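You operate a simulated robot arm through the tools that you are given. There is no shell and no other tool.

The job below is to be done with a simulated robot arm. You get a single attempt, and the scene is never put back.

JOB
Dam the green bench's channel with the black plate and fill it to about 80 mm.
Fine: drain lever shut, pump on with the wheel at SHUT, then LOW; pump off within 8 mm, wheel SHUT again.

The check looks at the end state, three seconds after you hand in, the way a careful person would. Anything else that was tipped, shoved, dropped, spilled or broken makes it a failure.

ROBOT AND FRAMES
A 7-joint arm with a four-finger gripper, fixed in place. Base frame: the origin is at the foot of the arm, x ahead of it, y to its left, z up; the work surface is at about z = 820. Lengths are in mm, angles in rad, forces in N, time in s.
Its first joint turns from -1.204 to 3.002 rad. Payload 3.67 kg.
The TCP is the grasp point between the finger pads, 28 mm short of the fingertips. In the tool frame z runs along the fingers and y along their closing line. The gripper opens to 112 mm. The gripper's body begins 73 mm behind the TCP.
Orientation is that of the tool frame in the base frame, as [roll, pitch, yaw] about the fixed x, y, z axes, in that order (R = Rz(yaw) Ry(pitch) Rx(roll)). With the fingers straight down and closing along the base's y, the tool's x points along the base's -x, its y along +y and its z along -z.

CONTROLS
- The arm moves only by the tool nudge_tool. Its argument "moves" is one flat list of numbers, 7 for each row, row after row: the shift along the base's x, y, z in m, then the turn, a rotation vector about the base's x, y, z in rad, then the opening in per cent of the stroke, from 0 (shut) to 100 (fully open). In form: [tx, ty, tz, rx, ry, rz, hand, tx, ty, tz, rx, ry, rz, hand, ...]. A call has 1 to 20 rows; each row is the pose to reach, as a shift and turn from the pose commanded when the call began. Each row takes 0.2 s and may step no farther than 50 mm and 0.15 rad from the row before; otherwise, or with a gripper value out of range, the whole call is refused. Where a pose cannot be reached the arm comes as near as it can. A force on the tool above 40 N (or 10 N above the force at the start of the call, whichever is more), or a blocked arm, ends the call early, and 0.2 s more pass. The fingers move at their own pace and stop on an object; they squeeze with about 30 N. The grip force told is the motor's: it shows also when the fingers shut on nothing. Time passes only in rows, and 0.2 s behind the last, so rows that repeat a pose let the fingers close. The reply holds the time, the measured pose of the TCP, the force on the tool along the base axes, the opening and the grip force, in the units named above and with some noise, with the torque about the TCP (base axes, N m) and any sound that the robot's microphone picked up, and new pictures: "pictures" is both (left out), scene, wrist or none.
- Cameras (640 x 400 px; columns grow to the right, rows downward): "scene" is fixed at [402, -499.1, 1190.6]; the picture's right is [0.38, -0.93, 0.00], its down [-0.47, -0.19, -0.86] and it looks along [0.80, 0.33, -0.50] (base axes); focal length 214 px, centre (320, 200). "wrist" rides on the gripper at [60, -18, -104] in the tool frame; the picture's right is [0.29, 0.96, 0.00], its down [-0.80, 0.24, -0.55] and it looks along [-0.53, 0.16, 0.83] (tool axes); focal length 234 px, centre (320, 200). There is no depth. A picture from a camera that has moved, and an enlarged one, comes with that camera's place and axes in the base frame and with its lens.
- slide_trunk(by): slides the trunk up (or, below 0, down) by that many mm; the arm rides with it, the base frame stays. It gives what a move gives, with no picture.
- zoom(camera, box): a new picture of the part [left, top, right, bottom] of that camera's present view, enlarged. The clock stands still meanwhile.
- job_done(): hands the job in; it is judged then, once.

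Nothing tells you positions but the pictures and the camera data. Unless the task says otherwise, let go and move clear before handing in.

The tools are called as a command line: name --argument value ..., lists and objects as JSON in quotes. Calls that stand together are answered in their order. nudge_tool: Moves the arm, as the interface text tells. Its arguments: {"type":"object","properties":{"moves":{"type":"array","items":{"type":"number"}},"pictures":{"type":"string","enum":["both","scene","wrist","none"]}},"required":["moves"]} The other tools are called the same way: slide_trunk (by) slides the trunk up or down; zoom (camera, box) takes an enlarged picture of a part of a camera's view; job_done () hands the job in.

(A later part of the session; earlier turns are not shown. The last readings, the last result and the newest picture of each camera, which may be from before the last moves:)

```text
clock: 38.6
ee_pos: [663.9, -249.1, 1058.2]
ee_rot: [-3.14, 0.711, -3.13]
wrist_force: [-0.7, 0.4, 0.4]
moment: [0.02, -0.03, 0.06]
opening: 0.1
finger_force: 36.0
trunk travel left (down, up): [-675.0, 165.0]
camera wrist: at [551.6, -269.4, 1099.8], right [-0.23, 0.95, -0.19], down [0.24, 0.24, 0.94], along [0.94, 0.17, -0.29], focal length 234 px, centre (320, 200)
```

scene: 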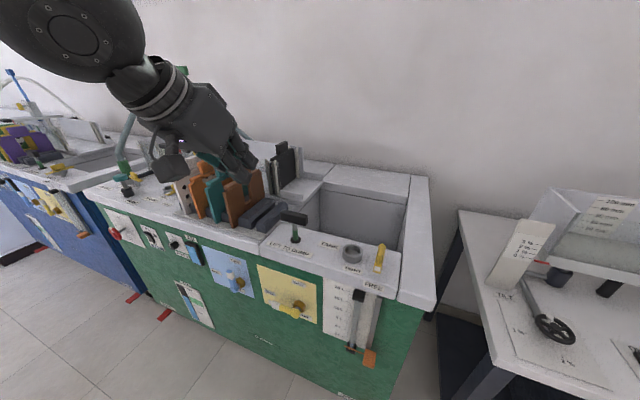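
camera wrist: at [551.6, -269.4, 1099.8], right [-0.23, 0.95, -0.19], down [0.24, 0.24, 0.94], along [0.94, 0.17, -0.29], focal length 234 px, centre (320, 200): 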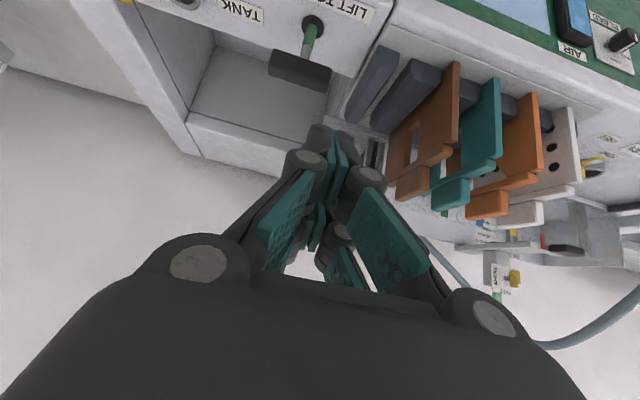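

Now descending in front of the panel for a close view of the drain lever.

nudge_tool --moves '[-0.025, 0, -0.03, 0, 0, 0, 0, -0.05, 0, -0.065, 0, 0, 0, 0, -0.07, 0, -0.105, 0, 0, 0, 0, -0.08, 0, -0.15, 0, 0, 0, 0, -0.084, 0, -0.195, 0, 0, 0, 0, -0.084, 0, -0.24, 0, 0, 0, 0, -0.084, 0, -0.28, 0, 0, 0, 0, -0.084, 0, -0.31, 0, 0, 0, 0, -0.084, 0, -0.31, 0, 0, 0, 0]' --pictures "both"

```text
clock: 40.6
ee_pos: [580.6, -247.8, 748.9]
ee_rot: [-3.138, 0.711, -3.129]
wrist_force: [-0.9, -0.1, -0.7]
moment: [-0.01, 0.02, 0.03]
opening: 0.2
finger_force: 36.3
trunk travel left (down, up): [-675.0, 165.0]
camera wrist: at [467.9, -267.6, 789.5], right [-0.23, 0.95, -0.19], down [0.24, 0.24, 0.94], along [0.94, 0.17, -0.29], focal length 234 px, centre (320, 200)
```

scene: 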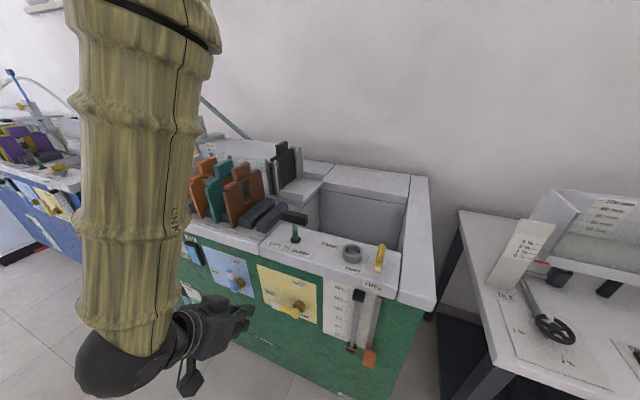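
wrist: 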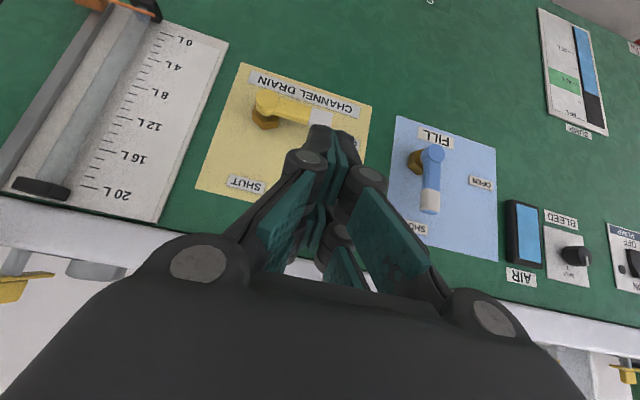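

zoom --camera "wrist" --box '[190, 50, 390, 210]'

zoom --camera "scene" --box '[250, 255, 330, 325]'

zoom --camera "wrist" --box '[380, 100, 500, 260]'

```text
2.50 times, centred on (290, 130) of wrist
camera zoom: at [467.9, -267.6, 789.5], right [-0.23, 0.95, -0.19], down [0.24, 0.24, 0.94], along [0.94, 0.17, -0.29], focal length 585 px, centre (395, 375)
```

zoom: 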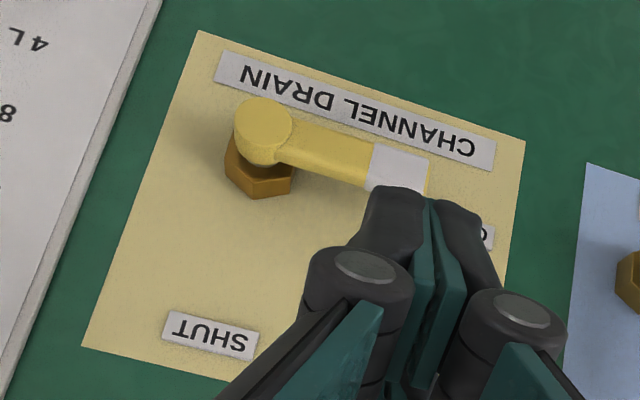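

```text
5.71 times, centred on (290, 290) of scene
camera zoom: at [402.0, -499.1, 1190.6], right [0.38, -0.93, 0.0], down [-0.47, -0.19, -0.86], along [0.8, 0.33, -0.5], focal length 1226 px, centre (491, -314)
```

zoom: 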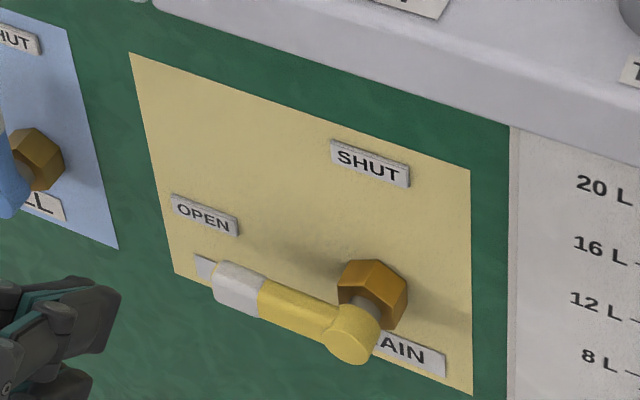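

```text
2.50 times, centred on (440, 180) of wrist
camera zoom: at [467.9, -267.6, 789.5], right [-0.23, 0.95, -0.19], down [0.24, 0.24, 0.94], along [0.94, 0.17, -0.29], focal length 585 px, centre (20, 250)
```

zoom: 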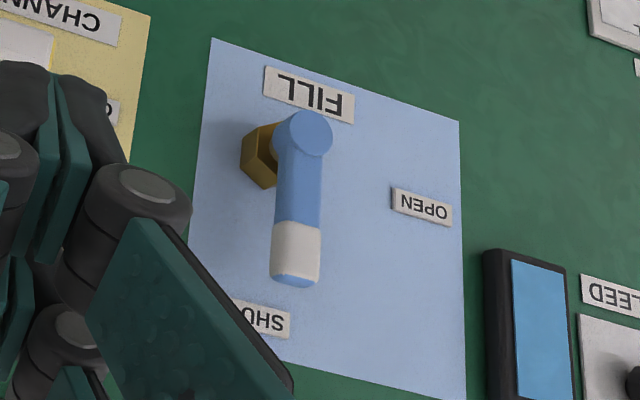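

"CHANNEL DRAIN" is at OPEN, pointing +y, and FILL is SHUT. The drain lever pivots at (y -305, z 627), its tip is at y -231 and its plane is at x ≈ 703. I'll go below the lever tip to push it up along its arc.

nudge_tool --moves '[0.0, 0.005, -0.04, 0, 0, 0, 0, 0.0, 0.011, -0.08, 0, 0, 0, 0, 0.0, 0.011, -0.12, 0, 0, 0, 0, 0.0, 0.011, -0.164, 0, 0, 0, 0, 0.03, 0.011, -0.164, 0, 0, 0, 0, 0.03, 0.011, -0.164, 0, 0, 0, 0]' --pictures "both"

zoom --camera "scene" --box '[200, 250, 340, 350]'

```text
clock: 42.0
ee_pos: [612.1, -237.1, 583.4]
ee_rot: [-3.138, 0.711, -3.128]
wrist_force: [-0.2, -0.1, -0.2]
moment: [-0.01, -0.01, 0.01]
opening: 0.2
finger_force: 35.2
trunk travel left (down, up): [-675.0, 165.0]
camera wrist: at [498.4, -256.7, 624.2], right [-0.23, 0.95, -0.19], down [0.24, 0.24, 0.94], along [0.94, 0.17, -0.29], focal length 234 px, centre (320, 200)
```

scene: 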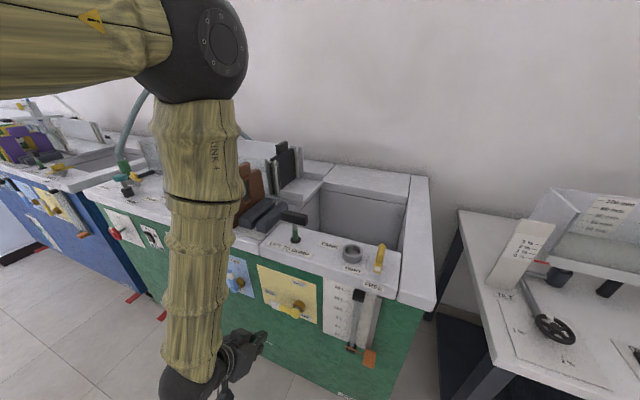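
wrist: 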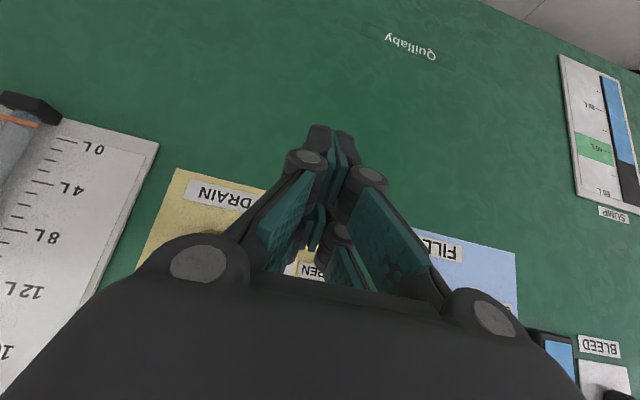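

```text
4.00 times, centred on (270, 300) of scene
camera zoom: at [402.0, -499.1, 1190.6], right [0.38, -0.93, 0.0], down [-0.47, -0.19, -0.86], along [0.8, 0.33, -0.5], focal length 858 px, centre (520, -200)
```

zoom: 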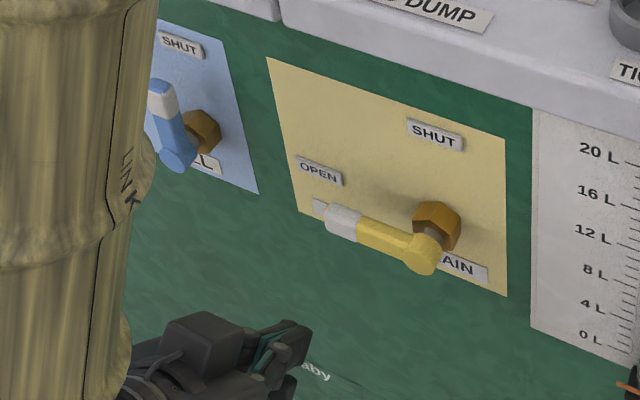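

Good view from the scene camera. Moving forward beneath the lever.

nudge_tool --moves '[0.03, 0, 0, 0, 0, 0, 0, 0.06, 0, 0, 0, 0, 0, 0, 0.07, 0, 0, 0, 0, 0, 0, 0.07, 0, 0.01, 0, 0, 0, 0]' --pictures "wrist"

zoom --camera "scene" --box '[230, 260, 330, 340]'

```text
clock: 43.0
ee_pos: [679.9, -235.7, 594.2]
ee_rot: [-3.138, 0.711, -3.129]
wrist_force: [-1.1, -1.0, -0.6]
moment: [0.02, -0.02, 0.0]
opening: 0.0
finger_force: 35.6
trunk travel left (down, up): [-675.0, 165.0]
camera wrist: at [568.3, -256.5, 635.1], right [-0.23, 0.95, -0.19], down [0.24, 0.25, 0.94], along [0.94, 0.17, -0.29], focal length 234 px, centre (320, 200)
```

wrist: 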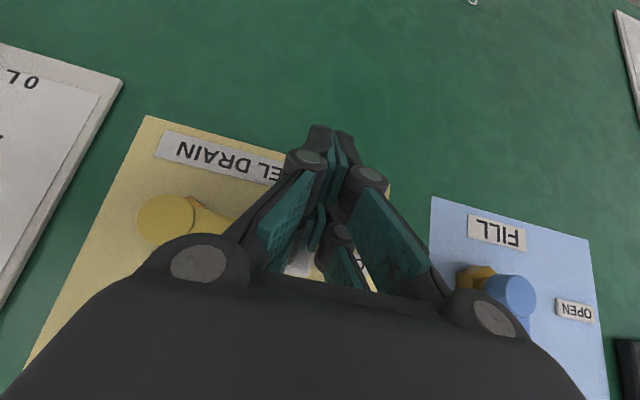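

```text
5.00 times, centred on (280, 300) of scene
camera zoom: at [402.0, -499.1, 1190.6], right [0.38, -0.93, 0.0], down [-0.47, -0.19, -0.86], along [0.8, 0.33, -0.5], focal length 1072 px, centre (520, -300)
```

zoom: 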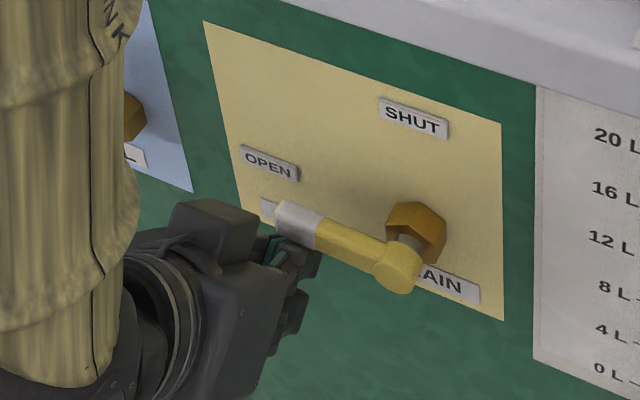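

The fingertips are under the lever's white tip. I'll push upward along the arc, first half.

nudge_tool --moves '[0, 0, 0.01, 0, 0, 0, 0, 0, 0, 0.022, 0, 0, 0, 0, 0, -0.0005, 0.034, 0, 0, 0, 0, 0, -0.0035, 0.049, 0, 0, 0, 0, 0, -0.011, 0.062, 0, 0, 0, 0]' --pictures "wrist"

zoom --camera "scene" --box '[230, 250, 330, 330]'

```text
clock: 44.2
ee_pos: [682.7, -247.8, 657.6]
ee_rot: [-3.14, 0.711, -3.131]
wrist_force: [0.6, 0.2, 0.3]
moment: [0.03, -0.01, 0.01]
opening: 0.0
finger_force: 35.5
trunk travel left (down, up): [-675.0, 165.0]
camera wrist: at [568.6, -267.6, 697.5], right [-0.23, 0.95, -0.19], down [0.24, 0.24, 0.94], along [0.94, 0.17, -0.29], focal length 234 px, centre (320, 200)
```

wrist: 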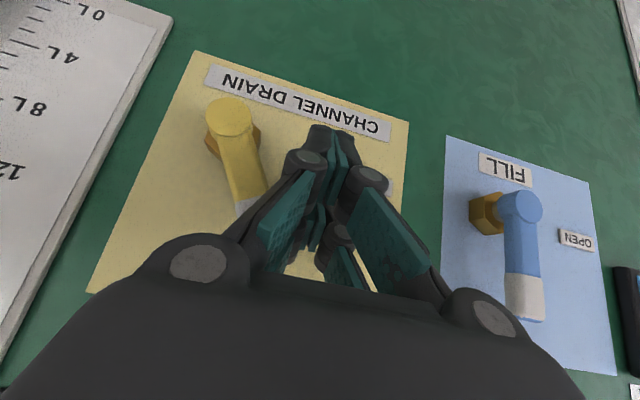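

```text
5.00 times, centred on (280, 290) of scene
camera zoom: at [402.0, -499.1, 1190.6], right [0.38, -0.93, 0.0], down [-0.47, -0.19, -0.86], along [0.8, 0.33, -0.5], focal length 1072 px, centre (520, -250)
```

zoom: 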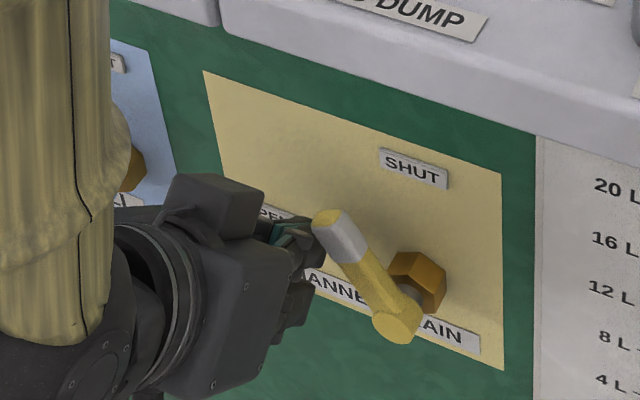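

The lever is following nicely, about 60° turned. I'll continue to upright.

nudge_tool --moves '[0, -0.0106, 0.011, 0, 0, 0, 0, 0, -0.0238, 0.019, 0, 0, 0, 0, 0, -0.034, 0.023, 0, 0, 0, 0, 0, -0.0385, 0.024, 0, 0, 0, 0, 0, -0.041, 0.024, 0, 0, 0, 0]' --pictures "wrist"

zoom --camera "scene" --box '[230, 250, 330, 330]'

zoom --camera "wrist" --box '[180, 50, 400, 250]'

```text
clock: 45.4
ee_pos: [679.9, -281.0, 679.5]
ee_rot: [3.137, 0.708, -3.124]
wrist_force: [8.2, 27.5, -4.5]
moment: [-0.1, 0.12, 0.46]
opening: 0.0
finger_force: 36.0
trunk travel left (down, up): [-675.0, 165.0]
stopped in row 5: the force on the tool passed its limit at 44 N (the readings are from after the stop); the commanded pose is now the measured one
camera wrist: at [567.8, -302.0, 720.6], right [-0.24, 0.95, -0.18], down [0.24, 0.24, 0.94], along [0.94, 0.18, -0.29], focal length 234 px, centre (320, 200)
```

wrist: 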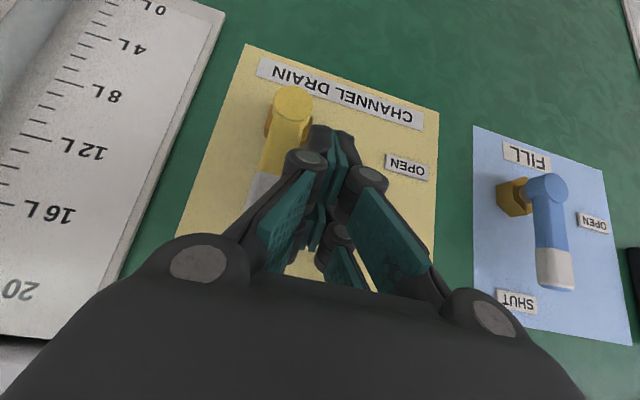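

```text
5.00 times, centred on (280, 290) of scene
camera zoom: at [402.0, -499.1, 1190.6], right [0.38, -0.93, 0.0], down [-0.47, -0.19, -0.86], along [0.8, 0.33, -0.5], focal length 1072 px, centre (520, -250)
```

zoom: 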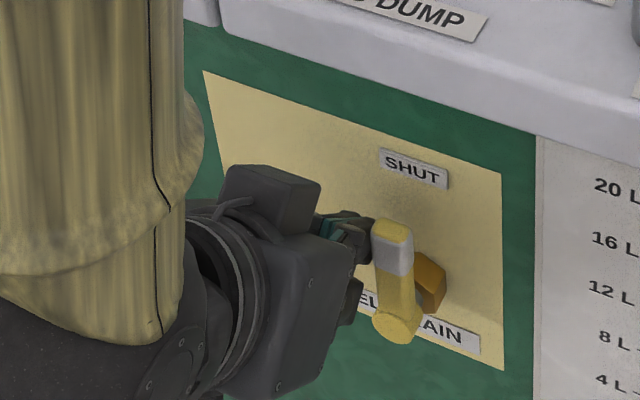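

```text
2.00 times, centred on (290, 150) of wrist
camera zoom: at [567.8, -302.0, 720.6], right [-0.24, 0.95, -0.18], down [0.24, 0.24, 0.94], along [0.94, 0.18, -0.29], focal length 468 px, centre (380, 300)
```

zoom: 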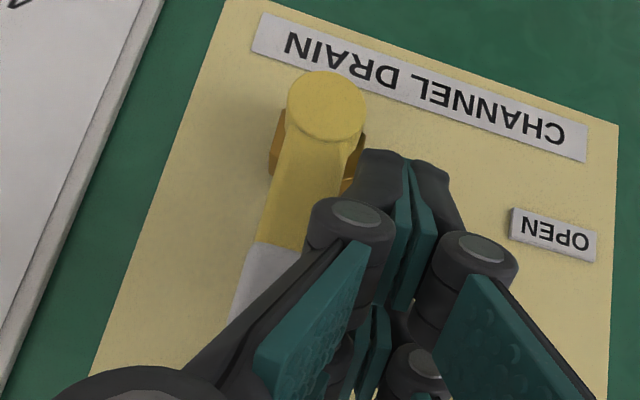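

The lever reached its stop upright. I'll back away sideways, then retreat and look.

nudge_tool --moves '[0, 0.01, 0, 0, 0, 0, 0, 0, 0.03, 0, 0, 0, 0, 0, -0.03, 0.045, 0, 0, 0, 0, 0, -0.06, 0.045, 0.01, 0, 0, 0, 0, -0.1, 0.045, 0.04, 0, 0, 0, 0, -0.1, 0.045, 0.08, 0, 0, 0, 0]' --pictures "both"

zoom --camera "scene" --box '[230, 250, 330, 330]'

zoom --camera "wrist" --box '[180, 40, 400, 240]'

```text
clock: 46.8
ee_pos: [578.6, -237.8, 760.3]
ee_rot: [3.14, 0.708, -3.127]
wrist_force: [-1.0, -0.7, 0.1]
moment: [0.0, -0.03, -0.04]
opening: 0.1
finger_force: 35.6
trunk travel left (down, up): [-675.0, 165.0]
camera wrist: at [466.3, -259.1, 801.4], right [-0.23, 0.95, -0.19], down [0.24, 0.24, 0.94], along [0.94, 0.18, -0.29], focal length 234 px, centre (320, 200)
```

scene: 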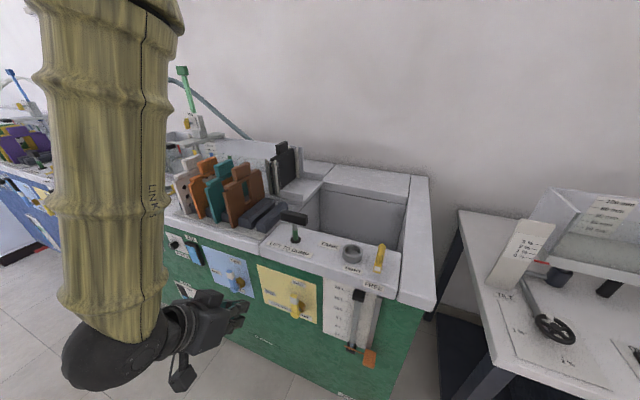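
wrist: 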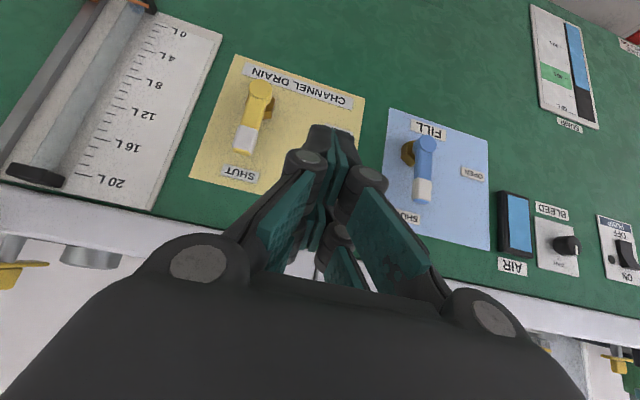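

```text
5.00 times, centred on (280, 290) of scene
camera zoom: at [402.0, -499.1, 1190.6], right [0.38, -0.93, 0.0], down [-0.47, -0.19, -0.86], along [0.8, 0.33, -0.5], focal length 1072 px, centre (520, -250)
```

zoom: 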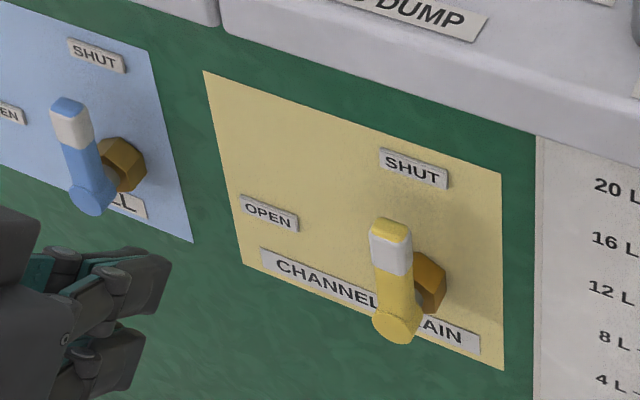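

```text
2.00 times, centred on (290, 140) of wrist
camera zoom: at [466.3, -259.1, 801.4], right [-0.23, 0.95, -0.19], down [0.24, 0.24, 0.94], along [0.94, 0.18, -0.29], focal length 468 px, centre (380, 320)
```

zoom: 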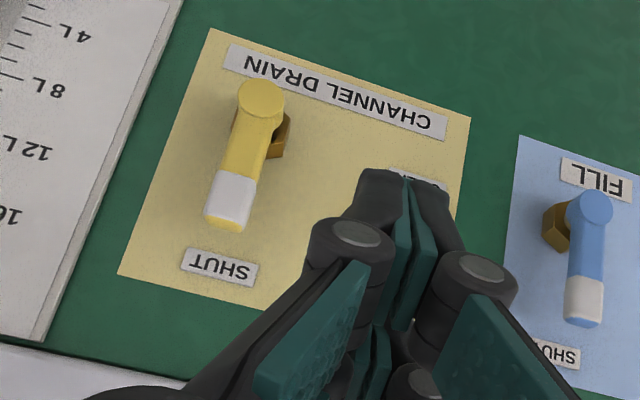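

CHANNEL DRAIN is now SHUT and FILL is still SHUT. Next I'll move along the panel front to the pump switch.

nudge_tool --moves '[0.015, 0.04, 0.01, 0, 0, 0, 0, 0.03, 0.085, 0.02, 0, 0, 0, 0, 0.04, 0.13, 0.02, 0, 0, 0, 0, 0.04, 0.175, 0.02, 0, 0, 0, 0, 0.04, 0.22, 0.02, 0, 0, 0, 0, 0.04, 0.265, 0.02, 0, 0, 0, 0, 0.04, 0.31, 0.02, 0, 0, 0, 0, 0.04, 0.355, 0.02, 0, 0, 0, 0, 0.04, 0.4, 0.02, 0, 0, 0, 0, 0.04, 0.445, 0.02, 0, 0, 0, 0, 0.04, 0.49, 0.01, 0, 0, 0, 0, 0.04, 0.531, -0.01, 0, 0, 0, 0]' --pictures "both"

```text
clock: 49.4
ee_pos: [620.5, 291.8, 750.8]
ee_rot: [-3.141, 0.707, -3.124]
wrist_force: [0.5, -0.2, 0.0]
moment: [0.03, 0.01, -0.01]
opening: 0.0
finger_force: 36.2
trunk travel left (down, up): [-675.0, 165.0]
camera wrist: at [508.0, 271.6, 790.7], right [-0.23, 0.95, -0.19], down [0.24, 0.24, 0.94], along [0.94, 0.17, -0.29], focal length 234 px, centre (320, 200)
```

scene: 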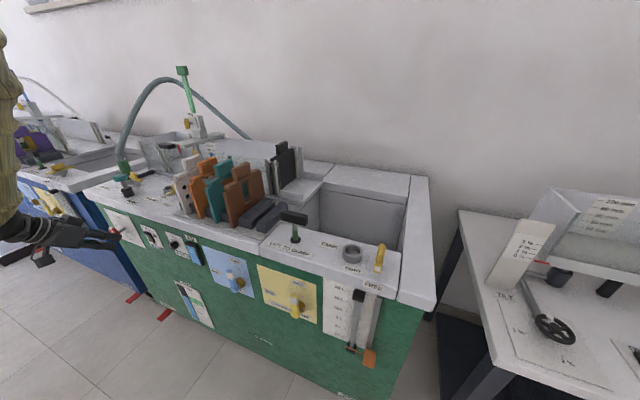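
wrist: 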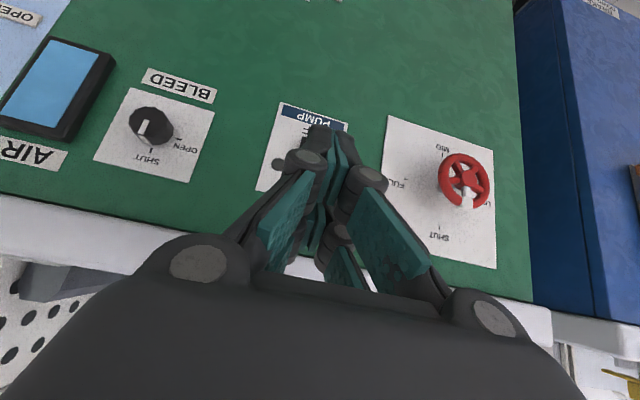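

The wheel pointer is at SHUT. Before switching the pump on I'll rehearse the wheel approach pose (open fingers, tilted, slightly rolled) to be sure it's reachable.

nudge_tool --moves '[0.0, 0.03, -0.005, 0.079, -0.039, -0.008, 20, 0.005, 0.06, -0.01, 0.157, -0.077, -0.015, 40, 0.01, 0.09, -0.02, 0.236, -0.116, -0.023, 60, 0.015, 0.12, -0.03, 0.314, -0.154, -0.03, 70, 0.019, 0.142, -0.036, 0.393, -0.193, -0.038, 70, 0.019, 0.142, -0.036, 0.393, -0.193, -0.038, 70]' --pictures "both"

zoom --camera "wrist" --box '[220, 90, 440, 260]'

zoom --camera "scene" --box '[60, 190, 170, 270]'

```text
clock: 50.8
ee_pos: [639.4, 434.4, 714.7]
ee_rot: [2.547, 0.82, 2.702]
wrist_force: [0.3, 0.7, 0.4]
moment: [-0.01, 0.02, 0.01]
opening: 78.7
finger_force: 0.1
trunk travel left (down, up): [-675.0, 165.0]
camera wrist: at [520.3, 408.9, 723.2], right [-0.19, 0.97, 0.16], down [0.05, -0.15, 0.99], along [0.98, 0.2, -0.02], focal length 234 px, centre (320, 200)
```

scene: 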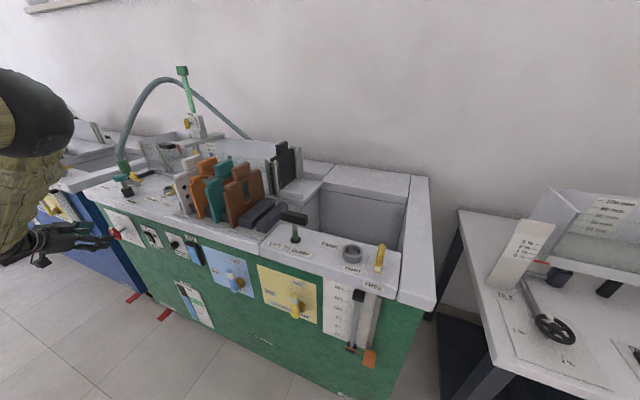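
wrist: 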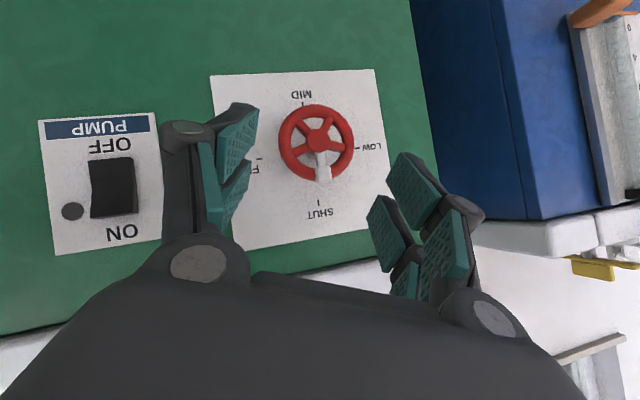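

```text
2.35 times, centred on (330, 175) of wrist
camera zoom: at [520.3, 408.9, 723.2], right [-0.19, 0.97, 0.16], down [0.05, -0.15, 0.99], along [0.98, 0.2, -0.02], focal length 551 px, centre (296, 259)
```

zoom: 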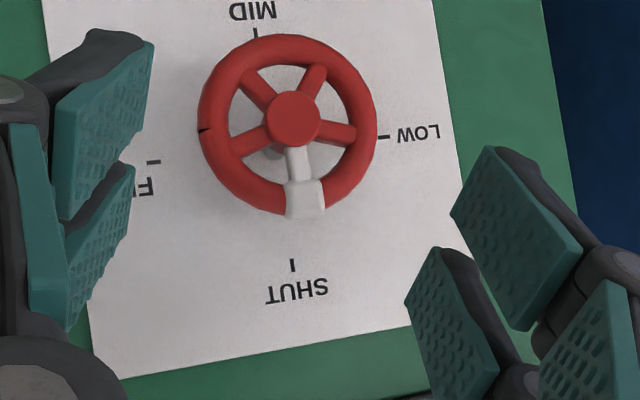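

```text
5.00 times, centred on (115, 230) of scene
camera zoom: at [402.0, -499.1, 1190.6], right [0.38, -0.93, 0.0], down [-0.47, -0.19, -0.86], along [0.8, 0.33, -0.5], focal length 1072 px, centre (1345, 50)
```

zoom: 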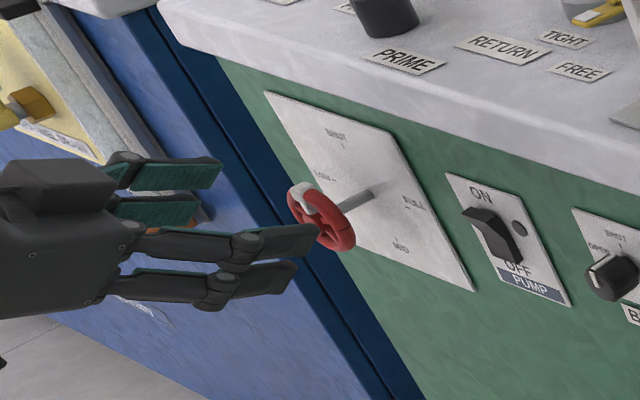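

The pose is reachable and square to the wheel: hub at (693, 450, 675), pointer at SHUT. Now I'll close the fingers and go to the rocker's ON side to switch the pump on.

nudge_tool --moves '[0.0, -0.036, -0.002, 0, 0, 0, 40, 0.0, -0.072, -0.004, 0, 0, 0, 10, 0.005, -0.108, -0.008, 0, 0, 0, 0, 0.01, -0.1427, -0.0117, 0, 0, 0, 0, 0.02, -0.1427, -0.0117, 0, 0, 0, 0, 0.02, -0.1427, -0.0117, 0, 0, 0, 0]' --pictures "both"

zoom --camera "wrist" --box '[220, 60, 440, 230]'

zoom --camera "scene" --box '[90, 200, 190, 270]'

```text
clock: 52.2
ee_pos: [659.1, 290.9, 702.5]
ee_rot: [2.549, 0.819, 2.703]
wrist_force: [0.2, 1.1, 0.7]
moment: [-0.01, 0.0, 0.0]
opening: 0.0
finger_force: 29.8
trunk travel left (down, up): [-675.0, 165.0]
camera wrist: at [540.4, 264.9, 711.6], right [-0.19, 0.97, 0.16], down [0.05, -0.15, 0.99], along [0.98, 0.2, -0.02], focal length 234 px, centre (320, 200)
```

scene: 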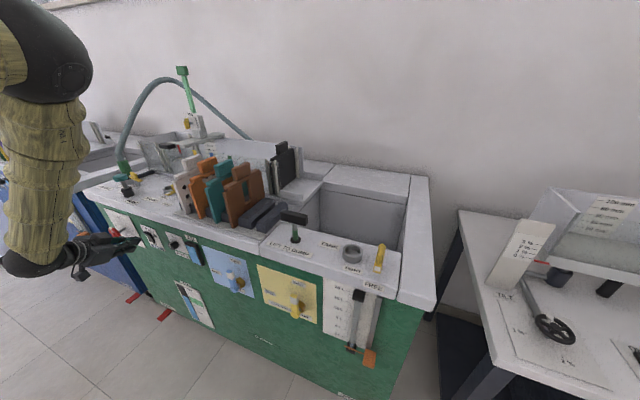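
wrist: 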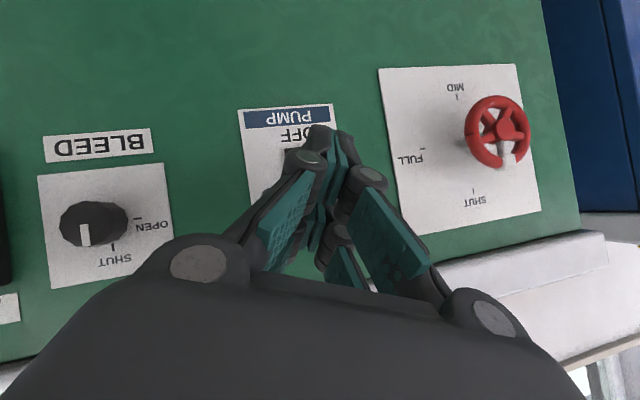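

```text
2.35 times, centred on (330, 145) of wrist
camera zoom: at [540.4, 264.9, 711.6], right [-0.19, 0.97, 0.16], down [0.05, -0.15, 0.99], along [0.98, 0.2, -0.02], focal length 551 px, centre (296, 329)
```

zoom: 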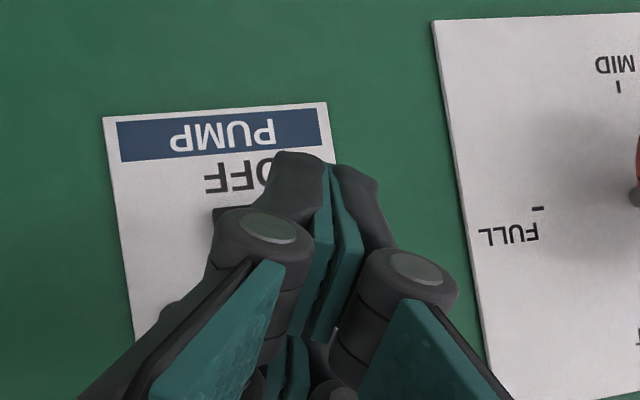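

```text
5.71 times, centred on (140, 235) of scene
camera zoom: at [402.0, -499.1, 1190.6], right [0.38, -0.93, 0.0], down [-0.47, -0.19, -0.86], along [0.8, 0.33, -0.5], focal length 1226 px, centre (1349, 0)
```

zoom: 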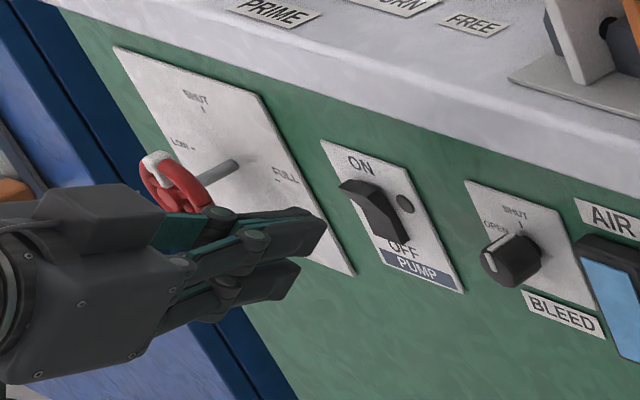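

The fingertips are lined up with the ON half. Pressing in small steps.

nudge_tool --moves '[0.015, 0, 0, 0, 0, 0, 0, 0.022, 0, 0, 0, 0, 0, 0, 0.026, 0, 0, 0, 0, 0, 0, 0.03, 0, 0, 0, 0, 0, 0]' --pictures "none"

zoom --camera "scene" --box '[100, 205, 180, 265]'

```text
clock: 53.2
ee_pos: [687.3, 291.3, 702.1]
ee_rot: [2.549, 0.817, 2.706]
wrist_force: [-12.4, -3.6, 2.1]
moment: [-0.02, -0.1, -0.25]
opening: 0.0
finger_force: 29.7
trunk travel left (down, up): [-675.0, 165.0]
heard: click
```

```text
6.67 times, centred on (140, 235) of scene
camera zoom: at [402.0, -499.1, 1190.6], right [0.38, -0.93, 0.0], down [-0.47, -0.19, -0.86], along [0.8, 0.33, -0.5], focal length 1430 px, centre (1520, -33)
```

zoom: 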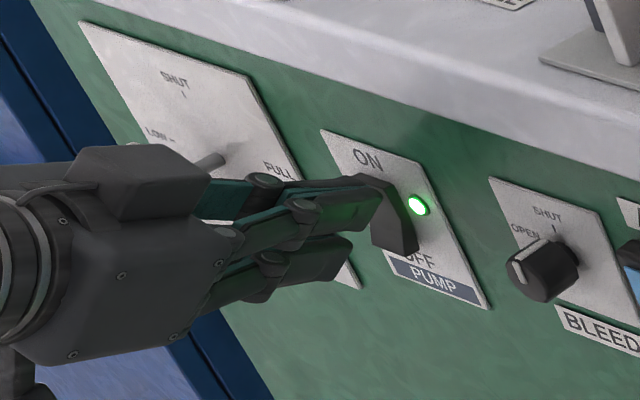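

Click heard and the lamp is green, so the pump is ON with the wheel at SHUT. Backing off and returning to the wheel.

nudge_tool --moves '[-0.02, 0, 0, 0, 0, 0, 0, -0.048, 0.01, 0.005, 0, 0, 0, 0, -0.048, 0.05, 0.01, 0, 0, 0, 30, -0.048, 0.095, 0.0125, 0, 0, 0, 60, -0.048, 0.143, 0.0125, 0, 0, 0, 70, -0.048, 0.143, 0.0125, 0, 0, 0, 70]' --pictures "both"

zoom --camera "wrist" --box '[40, 70, 440, 260]'

zoom --camera "scene" --box '[140, 125, 240, 185]'

```text
clock: 54.6
ee_pos: [641.1, 435.2, 715.4]
ee_rot: [2.548, 0.818, 2.701]
wrist_force: [-0.7, 0.0, 0.0]
moment: [0.0, 0.01, 0.03]
opening: 78.3
finger_force: 0.0
trunk travel left (down, up): [-675.0, 165.0]
camera wrist: at [522.9, 409.2, 724.1], right [-0.19, 0.97, 0.16], down [0.05, -0.15, 0.99], along [0.98, 0.2, -0.02], focal length 234 px, centre (320, 200)
```

scene: 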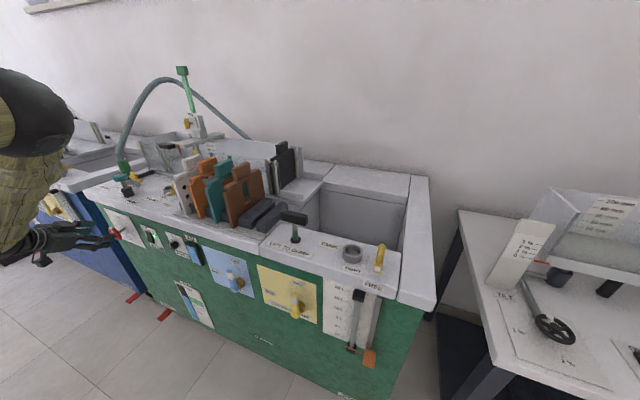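
wrist: 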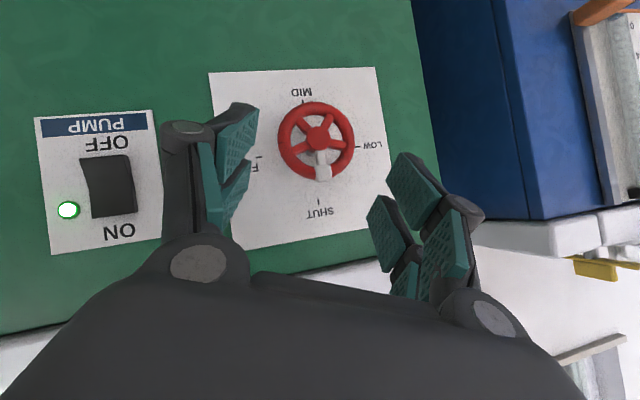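

```text
1.60 times, centred on (240, 165) of wrist
camera zoom: at [522.9, 409.2, 724.1], right [-0.19, 0.97, 0.16], down [0.05, -0.15, 0.99], along [0.98, 0.2, -0.02], focal length 375 px, centre (448, 256)
```

zoom: 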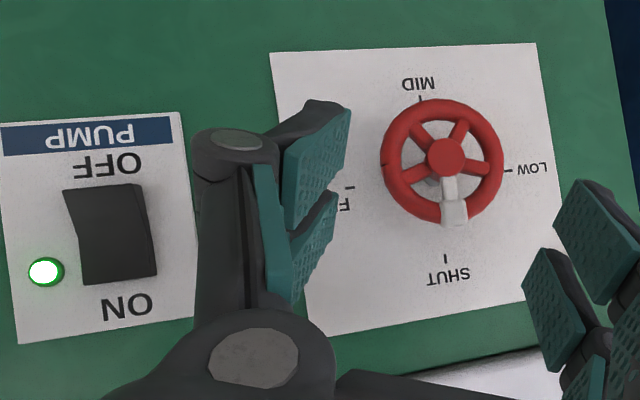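

```text
6.40 times, centred on (190, 155) of scene
camera zoom: at [402.0, -499.1, 1190.6], right [0.38, -0.93, 0.0], down [-0.47, -0.19, -0.86], along [0.8, 0.33, -0.5], focal length 1373 px, centre (1152, 488)
```

zoom: 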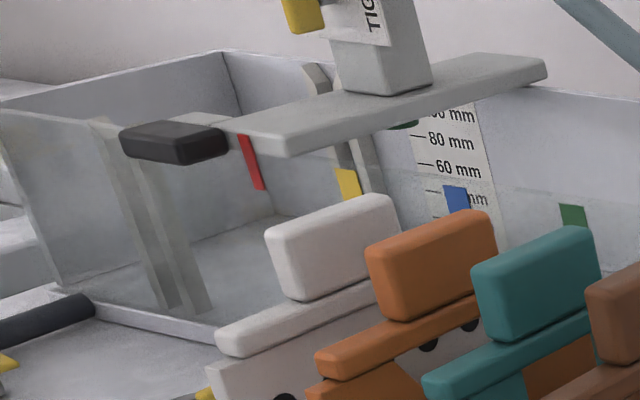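

Pump lamp on, water not flowing yet. I'll advance the open fingers around the wheel rim.

nudge_tool --moves '[0.0155, 0.0045, -0.0115, 0, 0, 0, 70, 0.031, 0.009, -0.023, 0, 0, 0, 70, 0.0465, 0.0135, -0.0345, 0, 0, 0, 70, 0.0465, 0.0135, -0.0345, 0, 0, 0, 70]' --pictures "wrist"

zoom --camera "scene" --box '[80, 200, 160, 260]'

zoom --camera "wrist" --box '[200, 60, 460, 240]'

```text
clock: 55.6
ee_pos: [687.3, 448.4, 680.8]
ee_rot: [2.548, 0.819, 2.701]
wrist_force: [-0.6, 0.1, 0.3]
moment: [0.01, 0.0, 0.05]
opening: 78.6
finger_force: 0.1
trunk travel left (down, up): [-675.0, 165.0]
camera wrist: at [568.9, 422.5, 689.0], right [-0.19, 0.97, 0.16], down [0.05, -0.15, 0.99], along [0.98, 0.2, -0.02], focal length 234 px, centre (320, 200)
```

wrist: 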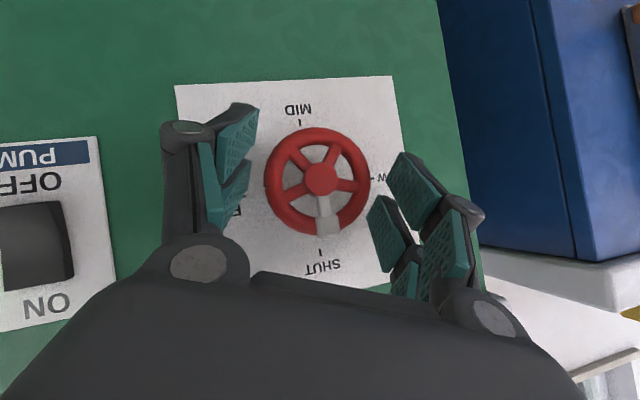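

```text
6.67 times, centred on (120, 230) of scene
camera zoom: at [402.0, -499.1, 1190.6], right [0.38, -0.93, 0.0], down [-0.47, -0.19, -0.86], along [0.8, 0.33, -0.5], focal length 1430 px, centre (1653, 0)
```

zoom: 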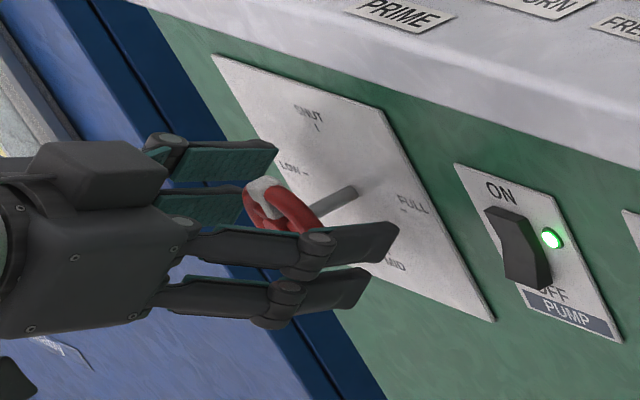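

```text
2.22 times, centred on (330, 150) of wrist
camera zoom: at [568.9, 422.5, 689.0], right [-0.19, 0.97, 0.16], down [0.05, -0.15, 0.99], along [0.98, 0.2, -0.02], focal length 520 px, centre (298, 311)
```

zoom: 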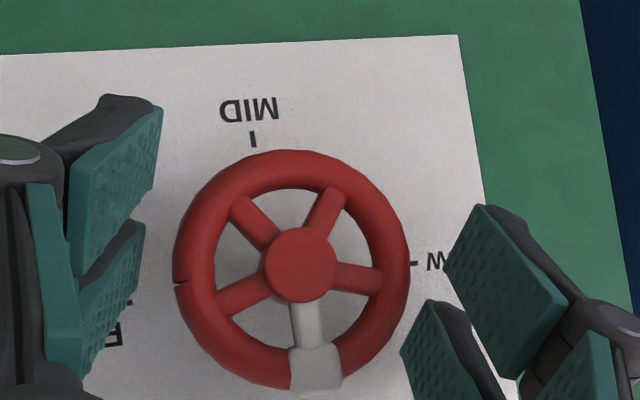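

The fingers straddle the wheel symmetrically. Closing on the rim.

nudge_tool --moves '[0, 0, 0, 0, 0, 0, 55, 0, 0, 0, 0, 0, 0, 45, 0, 0, 0, 0, 0, 0, 40, 0, 0, 0, 0, 0, 0, 40]' --pictures "wrist"

zoom --camera "wrist" --box '[200, 60, 460, 240]'

zoom --camera "scene" --box '[80, 200, 160, 260]'

```text
clock: 56.6
ee_pos: [687.9, 447.1, 680.3]
ee_rot: [2.547, 0.817, 2.702]
wrist_force: [-1.7, -5.6, -2.6]
moment: [-0.05, -0.13, -0.09]
opening: 58.3
finger_force: 45.2
trunk travel left (down, up): [-675.0, 165.0]
camera wrist: at [569.0, 422.0, 688.9], right [-0.19, 0.97, 0.16], down [0.05, -0.15, 0.99], along [0.98, 0.2, -0.02], focal length 234 px, centre (320, 200)
```

wrist: 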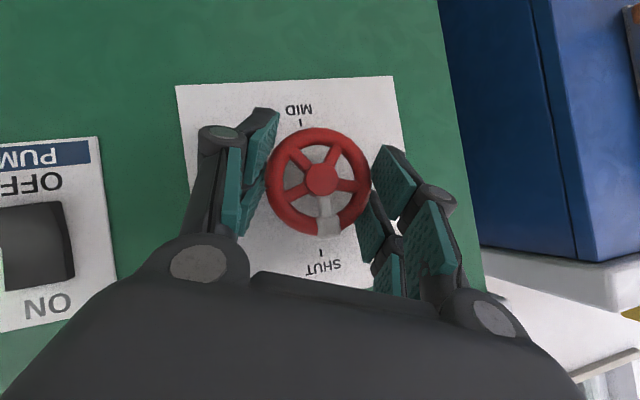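

```text
2.22 times, centred on (330, 150) of wrist
camera zoom: at [569.0, 422.0, 688.9], right [-0.19, 0.97, 0.16], down [0.05, -0.15, 0.99], along [0.98, 0.2, -0.02], focal length 520 px, centre (298, 311)
```

zoom: 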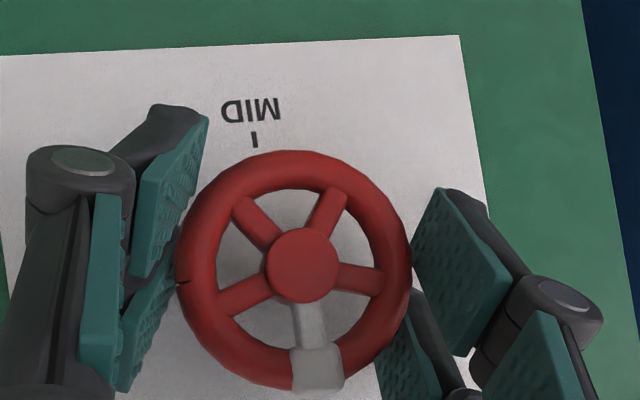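

```text
6.67 times, centred on (120, 230) of scene
camera zoom: at [402.0, -499.1, 1190.6], right [0.38, -0.93, 0.0], down [-0.47, -0.19, -0.86], along [0.8, 0.33, -0.5], focal length 1430 px, centre (1653, 0)
```

zoom: 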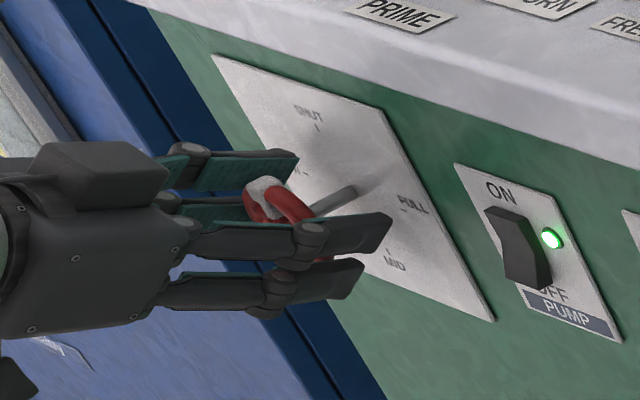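

Gripped at 58 mm. I'll turn the wheel 45° toward LOW, counter-clockwise seen from the front.

nudge_tool --moves '[0, 0.0006, 0.0002, -0.131, 0, 0, 30, 0, 0.0013, 0.0003, -0.262, 0, 0, 30, 0, 0.0019, 0.0004, -0.393, 0, 0, 30, 0, 0.0026, 0.0003, -0.524, 0, 0, 30, 0, 0.0032, 0.0002, -0.654, 0, 0, 30, 0, 0.0038, 0, -0.785, 0, 0, 30]' --pictures "wrist"

zoom --camera "wrist" --box '[200, 60, 460, 260]'

zoom --camera "scene" --box '[80, 200, 160, 260]'

zoom --camera "scene" --box '[140, 125, 240, 185]'

```text
clock: 57.8
ee_pos: [689.8, 451.1, 681.0]
ee_rot: [-2.851, 0.871, -2.891]
wrist_force: [-17.1, 22.8, -13.3]
moment: [0.1, -0.89, -0.06]
opening: 58.6
finger_force: 44.9
out of reach, approached as far as the arm can: row 5
trunk travel left (down, up): [-675.0, 165.0]
stopped in row 5: the force on the tool passed its limit at 72 N (the readings are from after the stop); the commanded pose is now the measured one
camera wrist: at [571.8, 433.0, 703.1], right [-0.2, 0.89, -0.4], down [0.06, 0.42, 0.91], along [0.98, 0.16, -0.14], focal length 234 px, centre (320, 200)
```

wrist: 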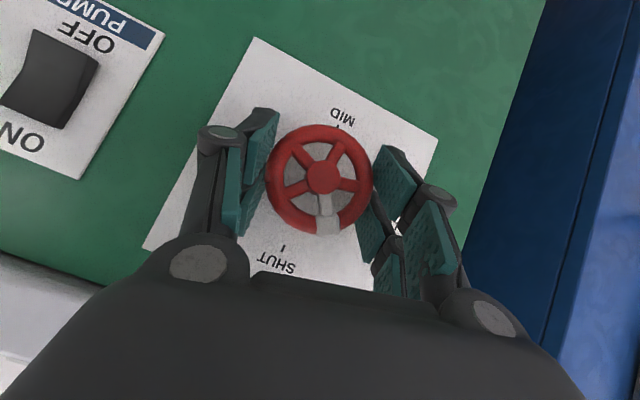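

```text
2.00 times, centred on (330, 160) of wrist
camera zoom: at [571.8, 433.0, 703.1], right [-0.2, 0.89, -0.4], down [0.06, 0.42, 0.91], along [0.98, 0.16, -0.14], focal length 468 px, centre (300, 280)
```

zoom: 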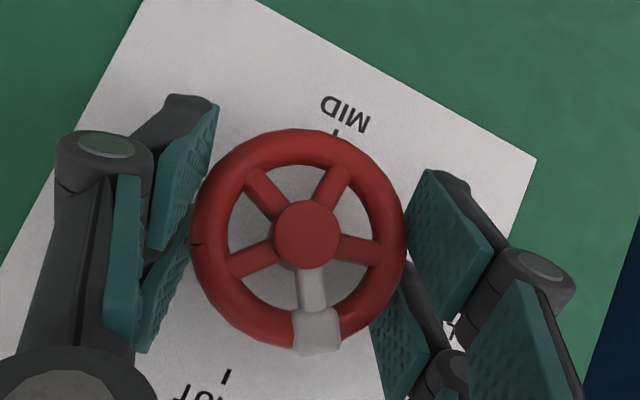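

```text
6.67 times, centred on (120, 230) of scene
camera zoom: at [402.0, -499.1, 1190.6], right [0.38, -0.93, 0.0], down [-0.47, -0.19, -0.86], along [0.8, 0.33, -0.5], focal length 1430 px, centre (1653, 0)
```

zoom: 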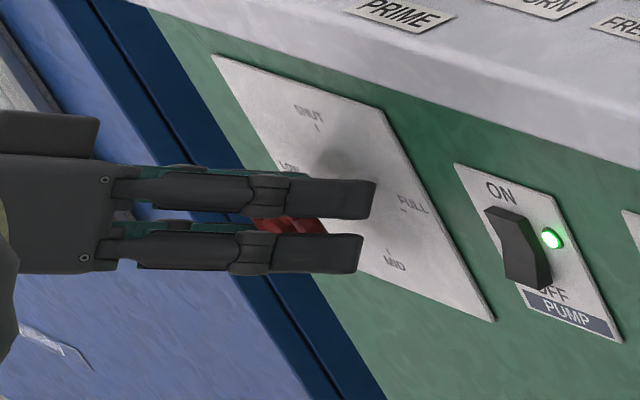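

```text
6.40 times, centred on (190, 155) of scene
camera zoom: at [402.0, -499.1, 1190.6], right [0.38, -0.93, 0.0], down [-0.47, -0.19, -0.86], along [0.8, 0.33, -0.5], focal length 1373 px, centre (1152, 488)
```

zoom: 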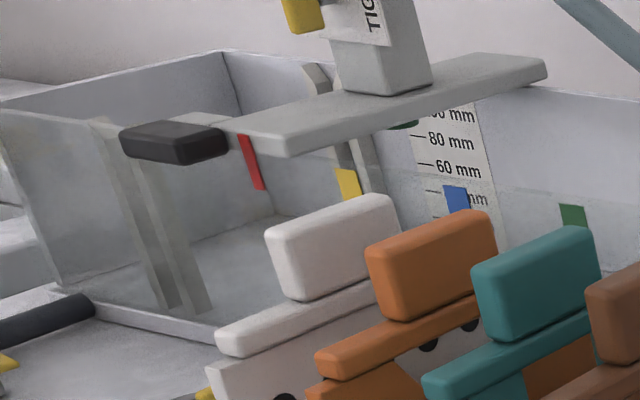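

The wheel turned about 30° toward LOW before the arm hit its range. I'll release, reset the roll the other way, and take further strokes.

nudge_tool --moves '[0, 0, 0, 0, 0, 0, 55, 0, 0, 0, 0, 0, 0, 70, -0.02, 0.002, 0.015, 0, 0, 0, 70, -0.039, 0.005, 0.031, 0, 0, 0, 70, -0.04, 0.0, 0.03, 0.144, 0, 0.005, 70, -0.041, -0.005, 0.029, 0.288, 0, 0.01, 70, -0.042, -0.01, 0.028, 0.432, 0, 0.015, 70, -0.042, -0.015, 0.027, 0.576, 0, 0.02, 70, -0.042, -0.02, 0.026, 0.72, 0, 0.025, 70, -0.042, -0.02, 0.026, 0.72, 0, 0.025, 70]' --pictures "both"

zoom --camera "wrist" --box '[200, 60, 460, 260]'

zoom --camera "scene" --box '[140, 125, 240, 185]'

```text
clock: 60.0
ee_pos: [649.7, 428.4, 708.0]
ee_rot: [2.367, 0.755, 2.603]
wrist_force: [0.0, 0.5, 0.6]
moment: [0.02, 0.0, 0.03]
opening: 78.4
finger_force: 0.0
trunk travel left (down, up): [-675.0, 165.0]
camera wrist: at [531.4, 398.7, 712.4], right [-0.22, 0.93, 0.29], down [0.05, -0.28, 0.96], along [0.97, 0.23, 0.01], focal length 234 px, centre (320, 200)
```

scene: 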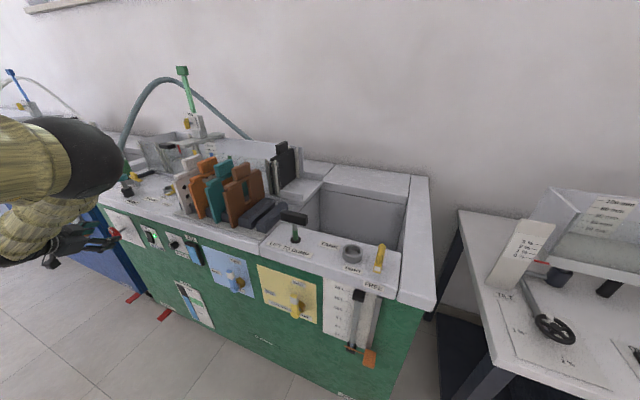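
wrist: 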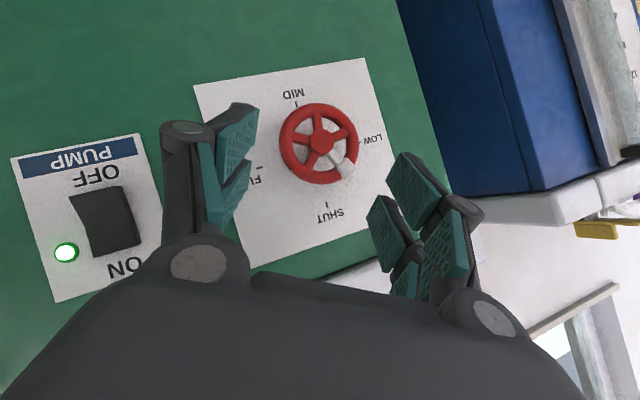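

```text
2.00 times, centred on (330, 160) of wrist
camera zoom: at [531.4, 398.7, 712.4], right [-0.22, 0.93, 0.29], down [0.05, -0.28, 0.96], along [0.97, 0.23, 0.01], focal length 468 px, centre (300, 280)
```

zoom: 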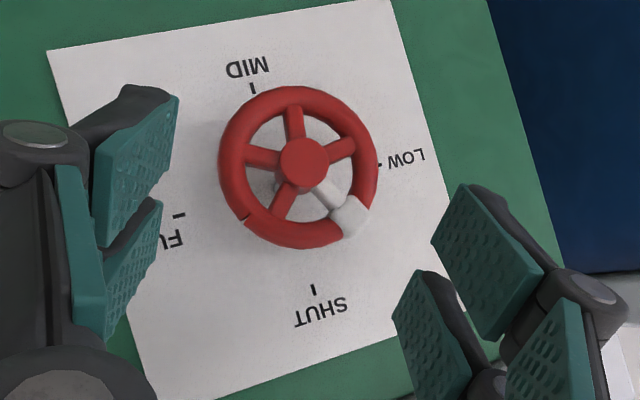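

```text
6.40 times, centred on (190, 155) of scene
camera zoom: at [402.0, -499.1, 1190.6], right [0.38, -0.93, 0.0], down [-0.47, -0.19, -0.86], along [0.8, 0.33, -0.5], focal length 1373 px, centre (1152, 488)
```

zoom: 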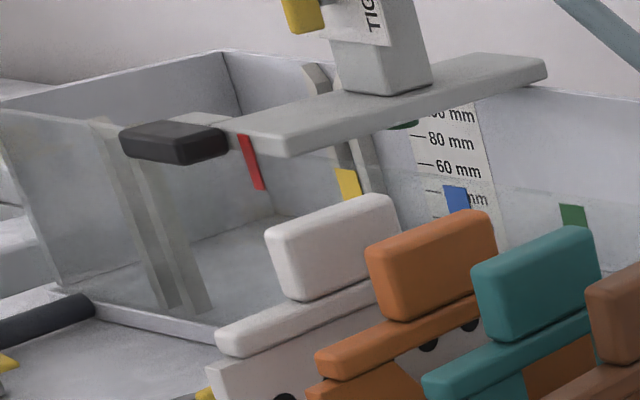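

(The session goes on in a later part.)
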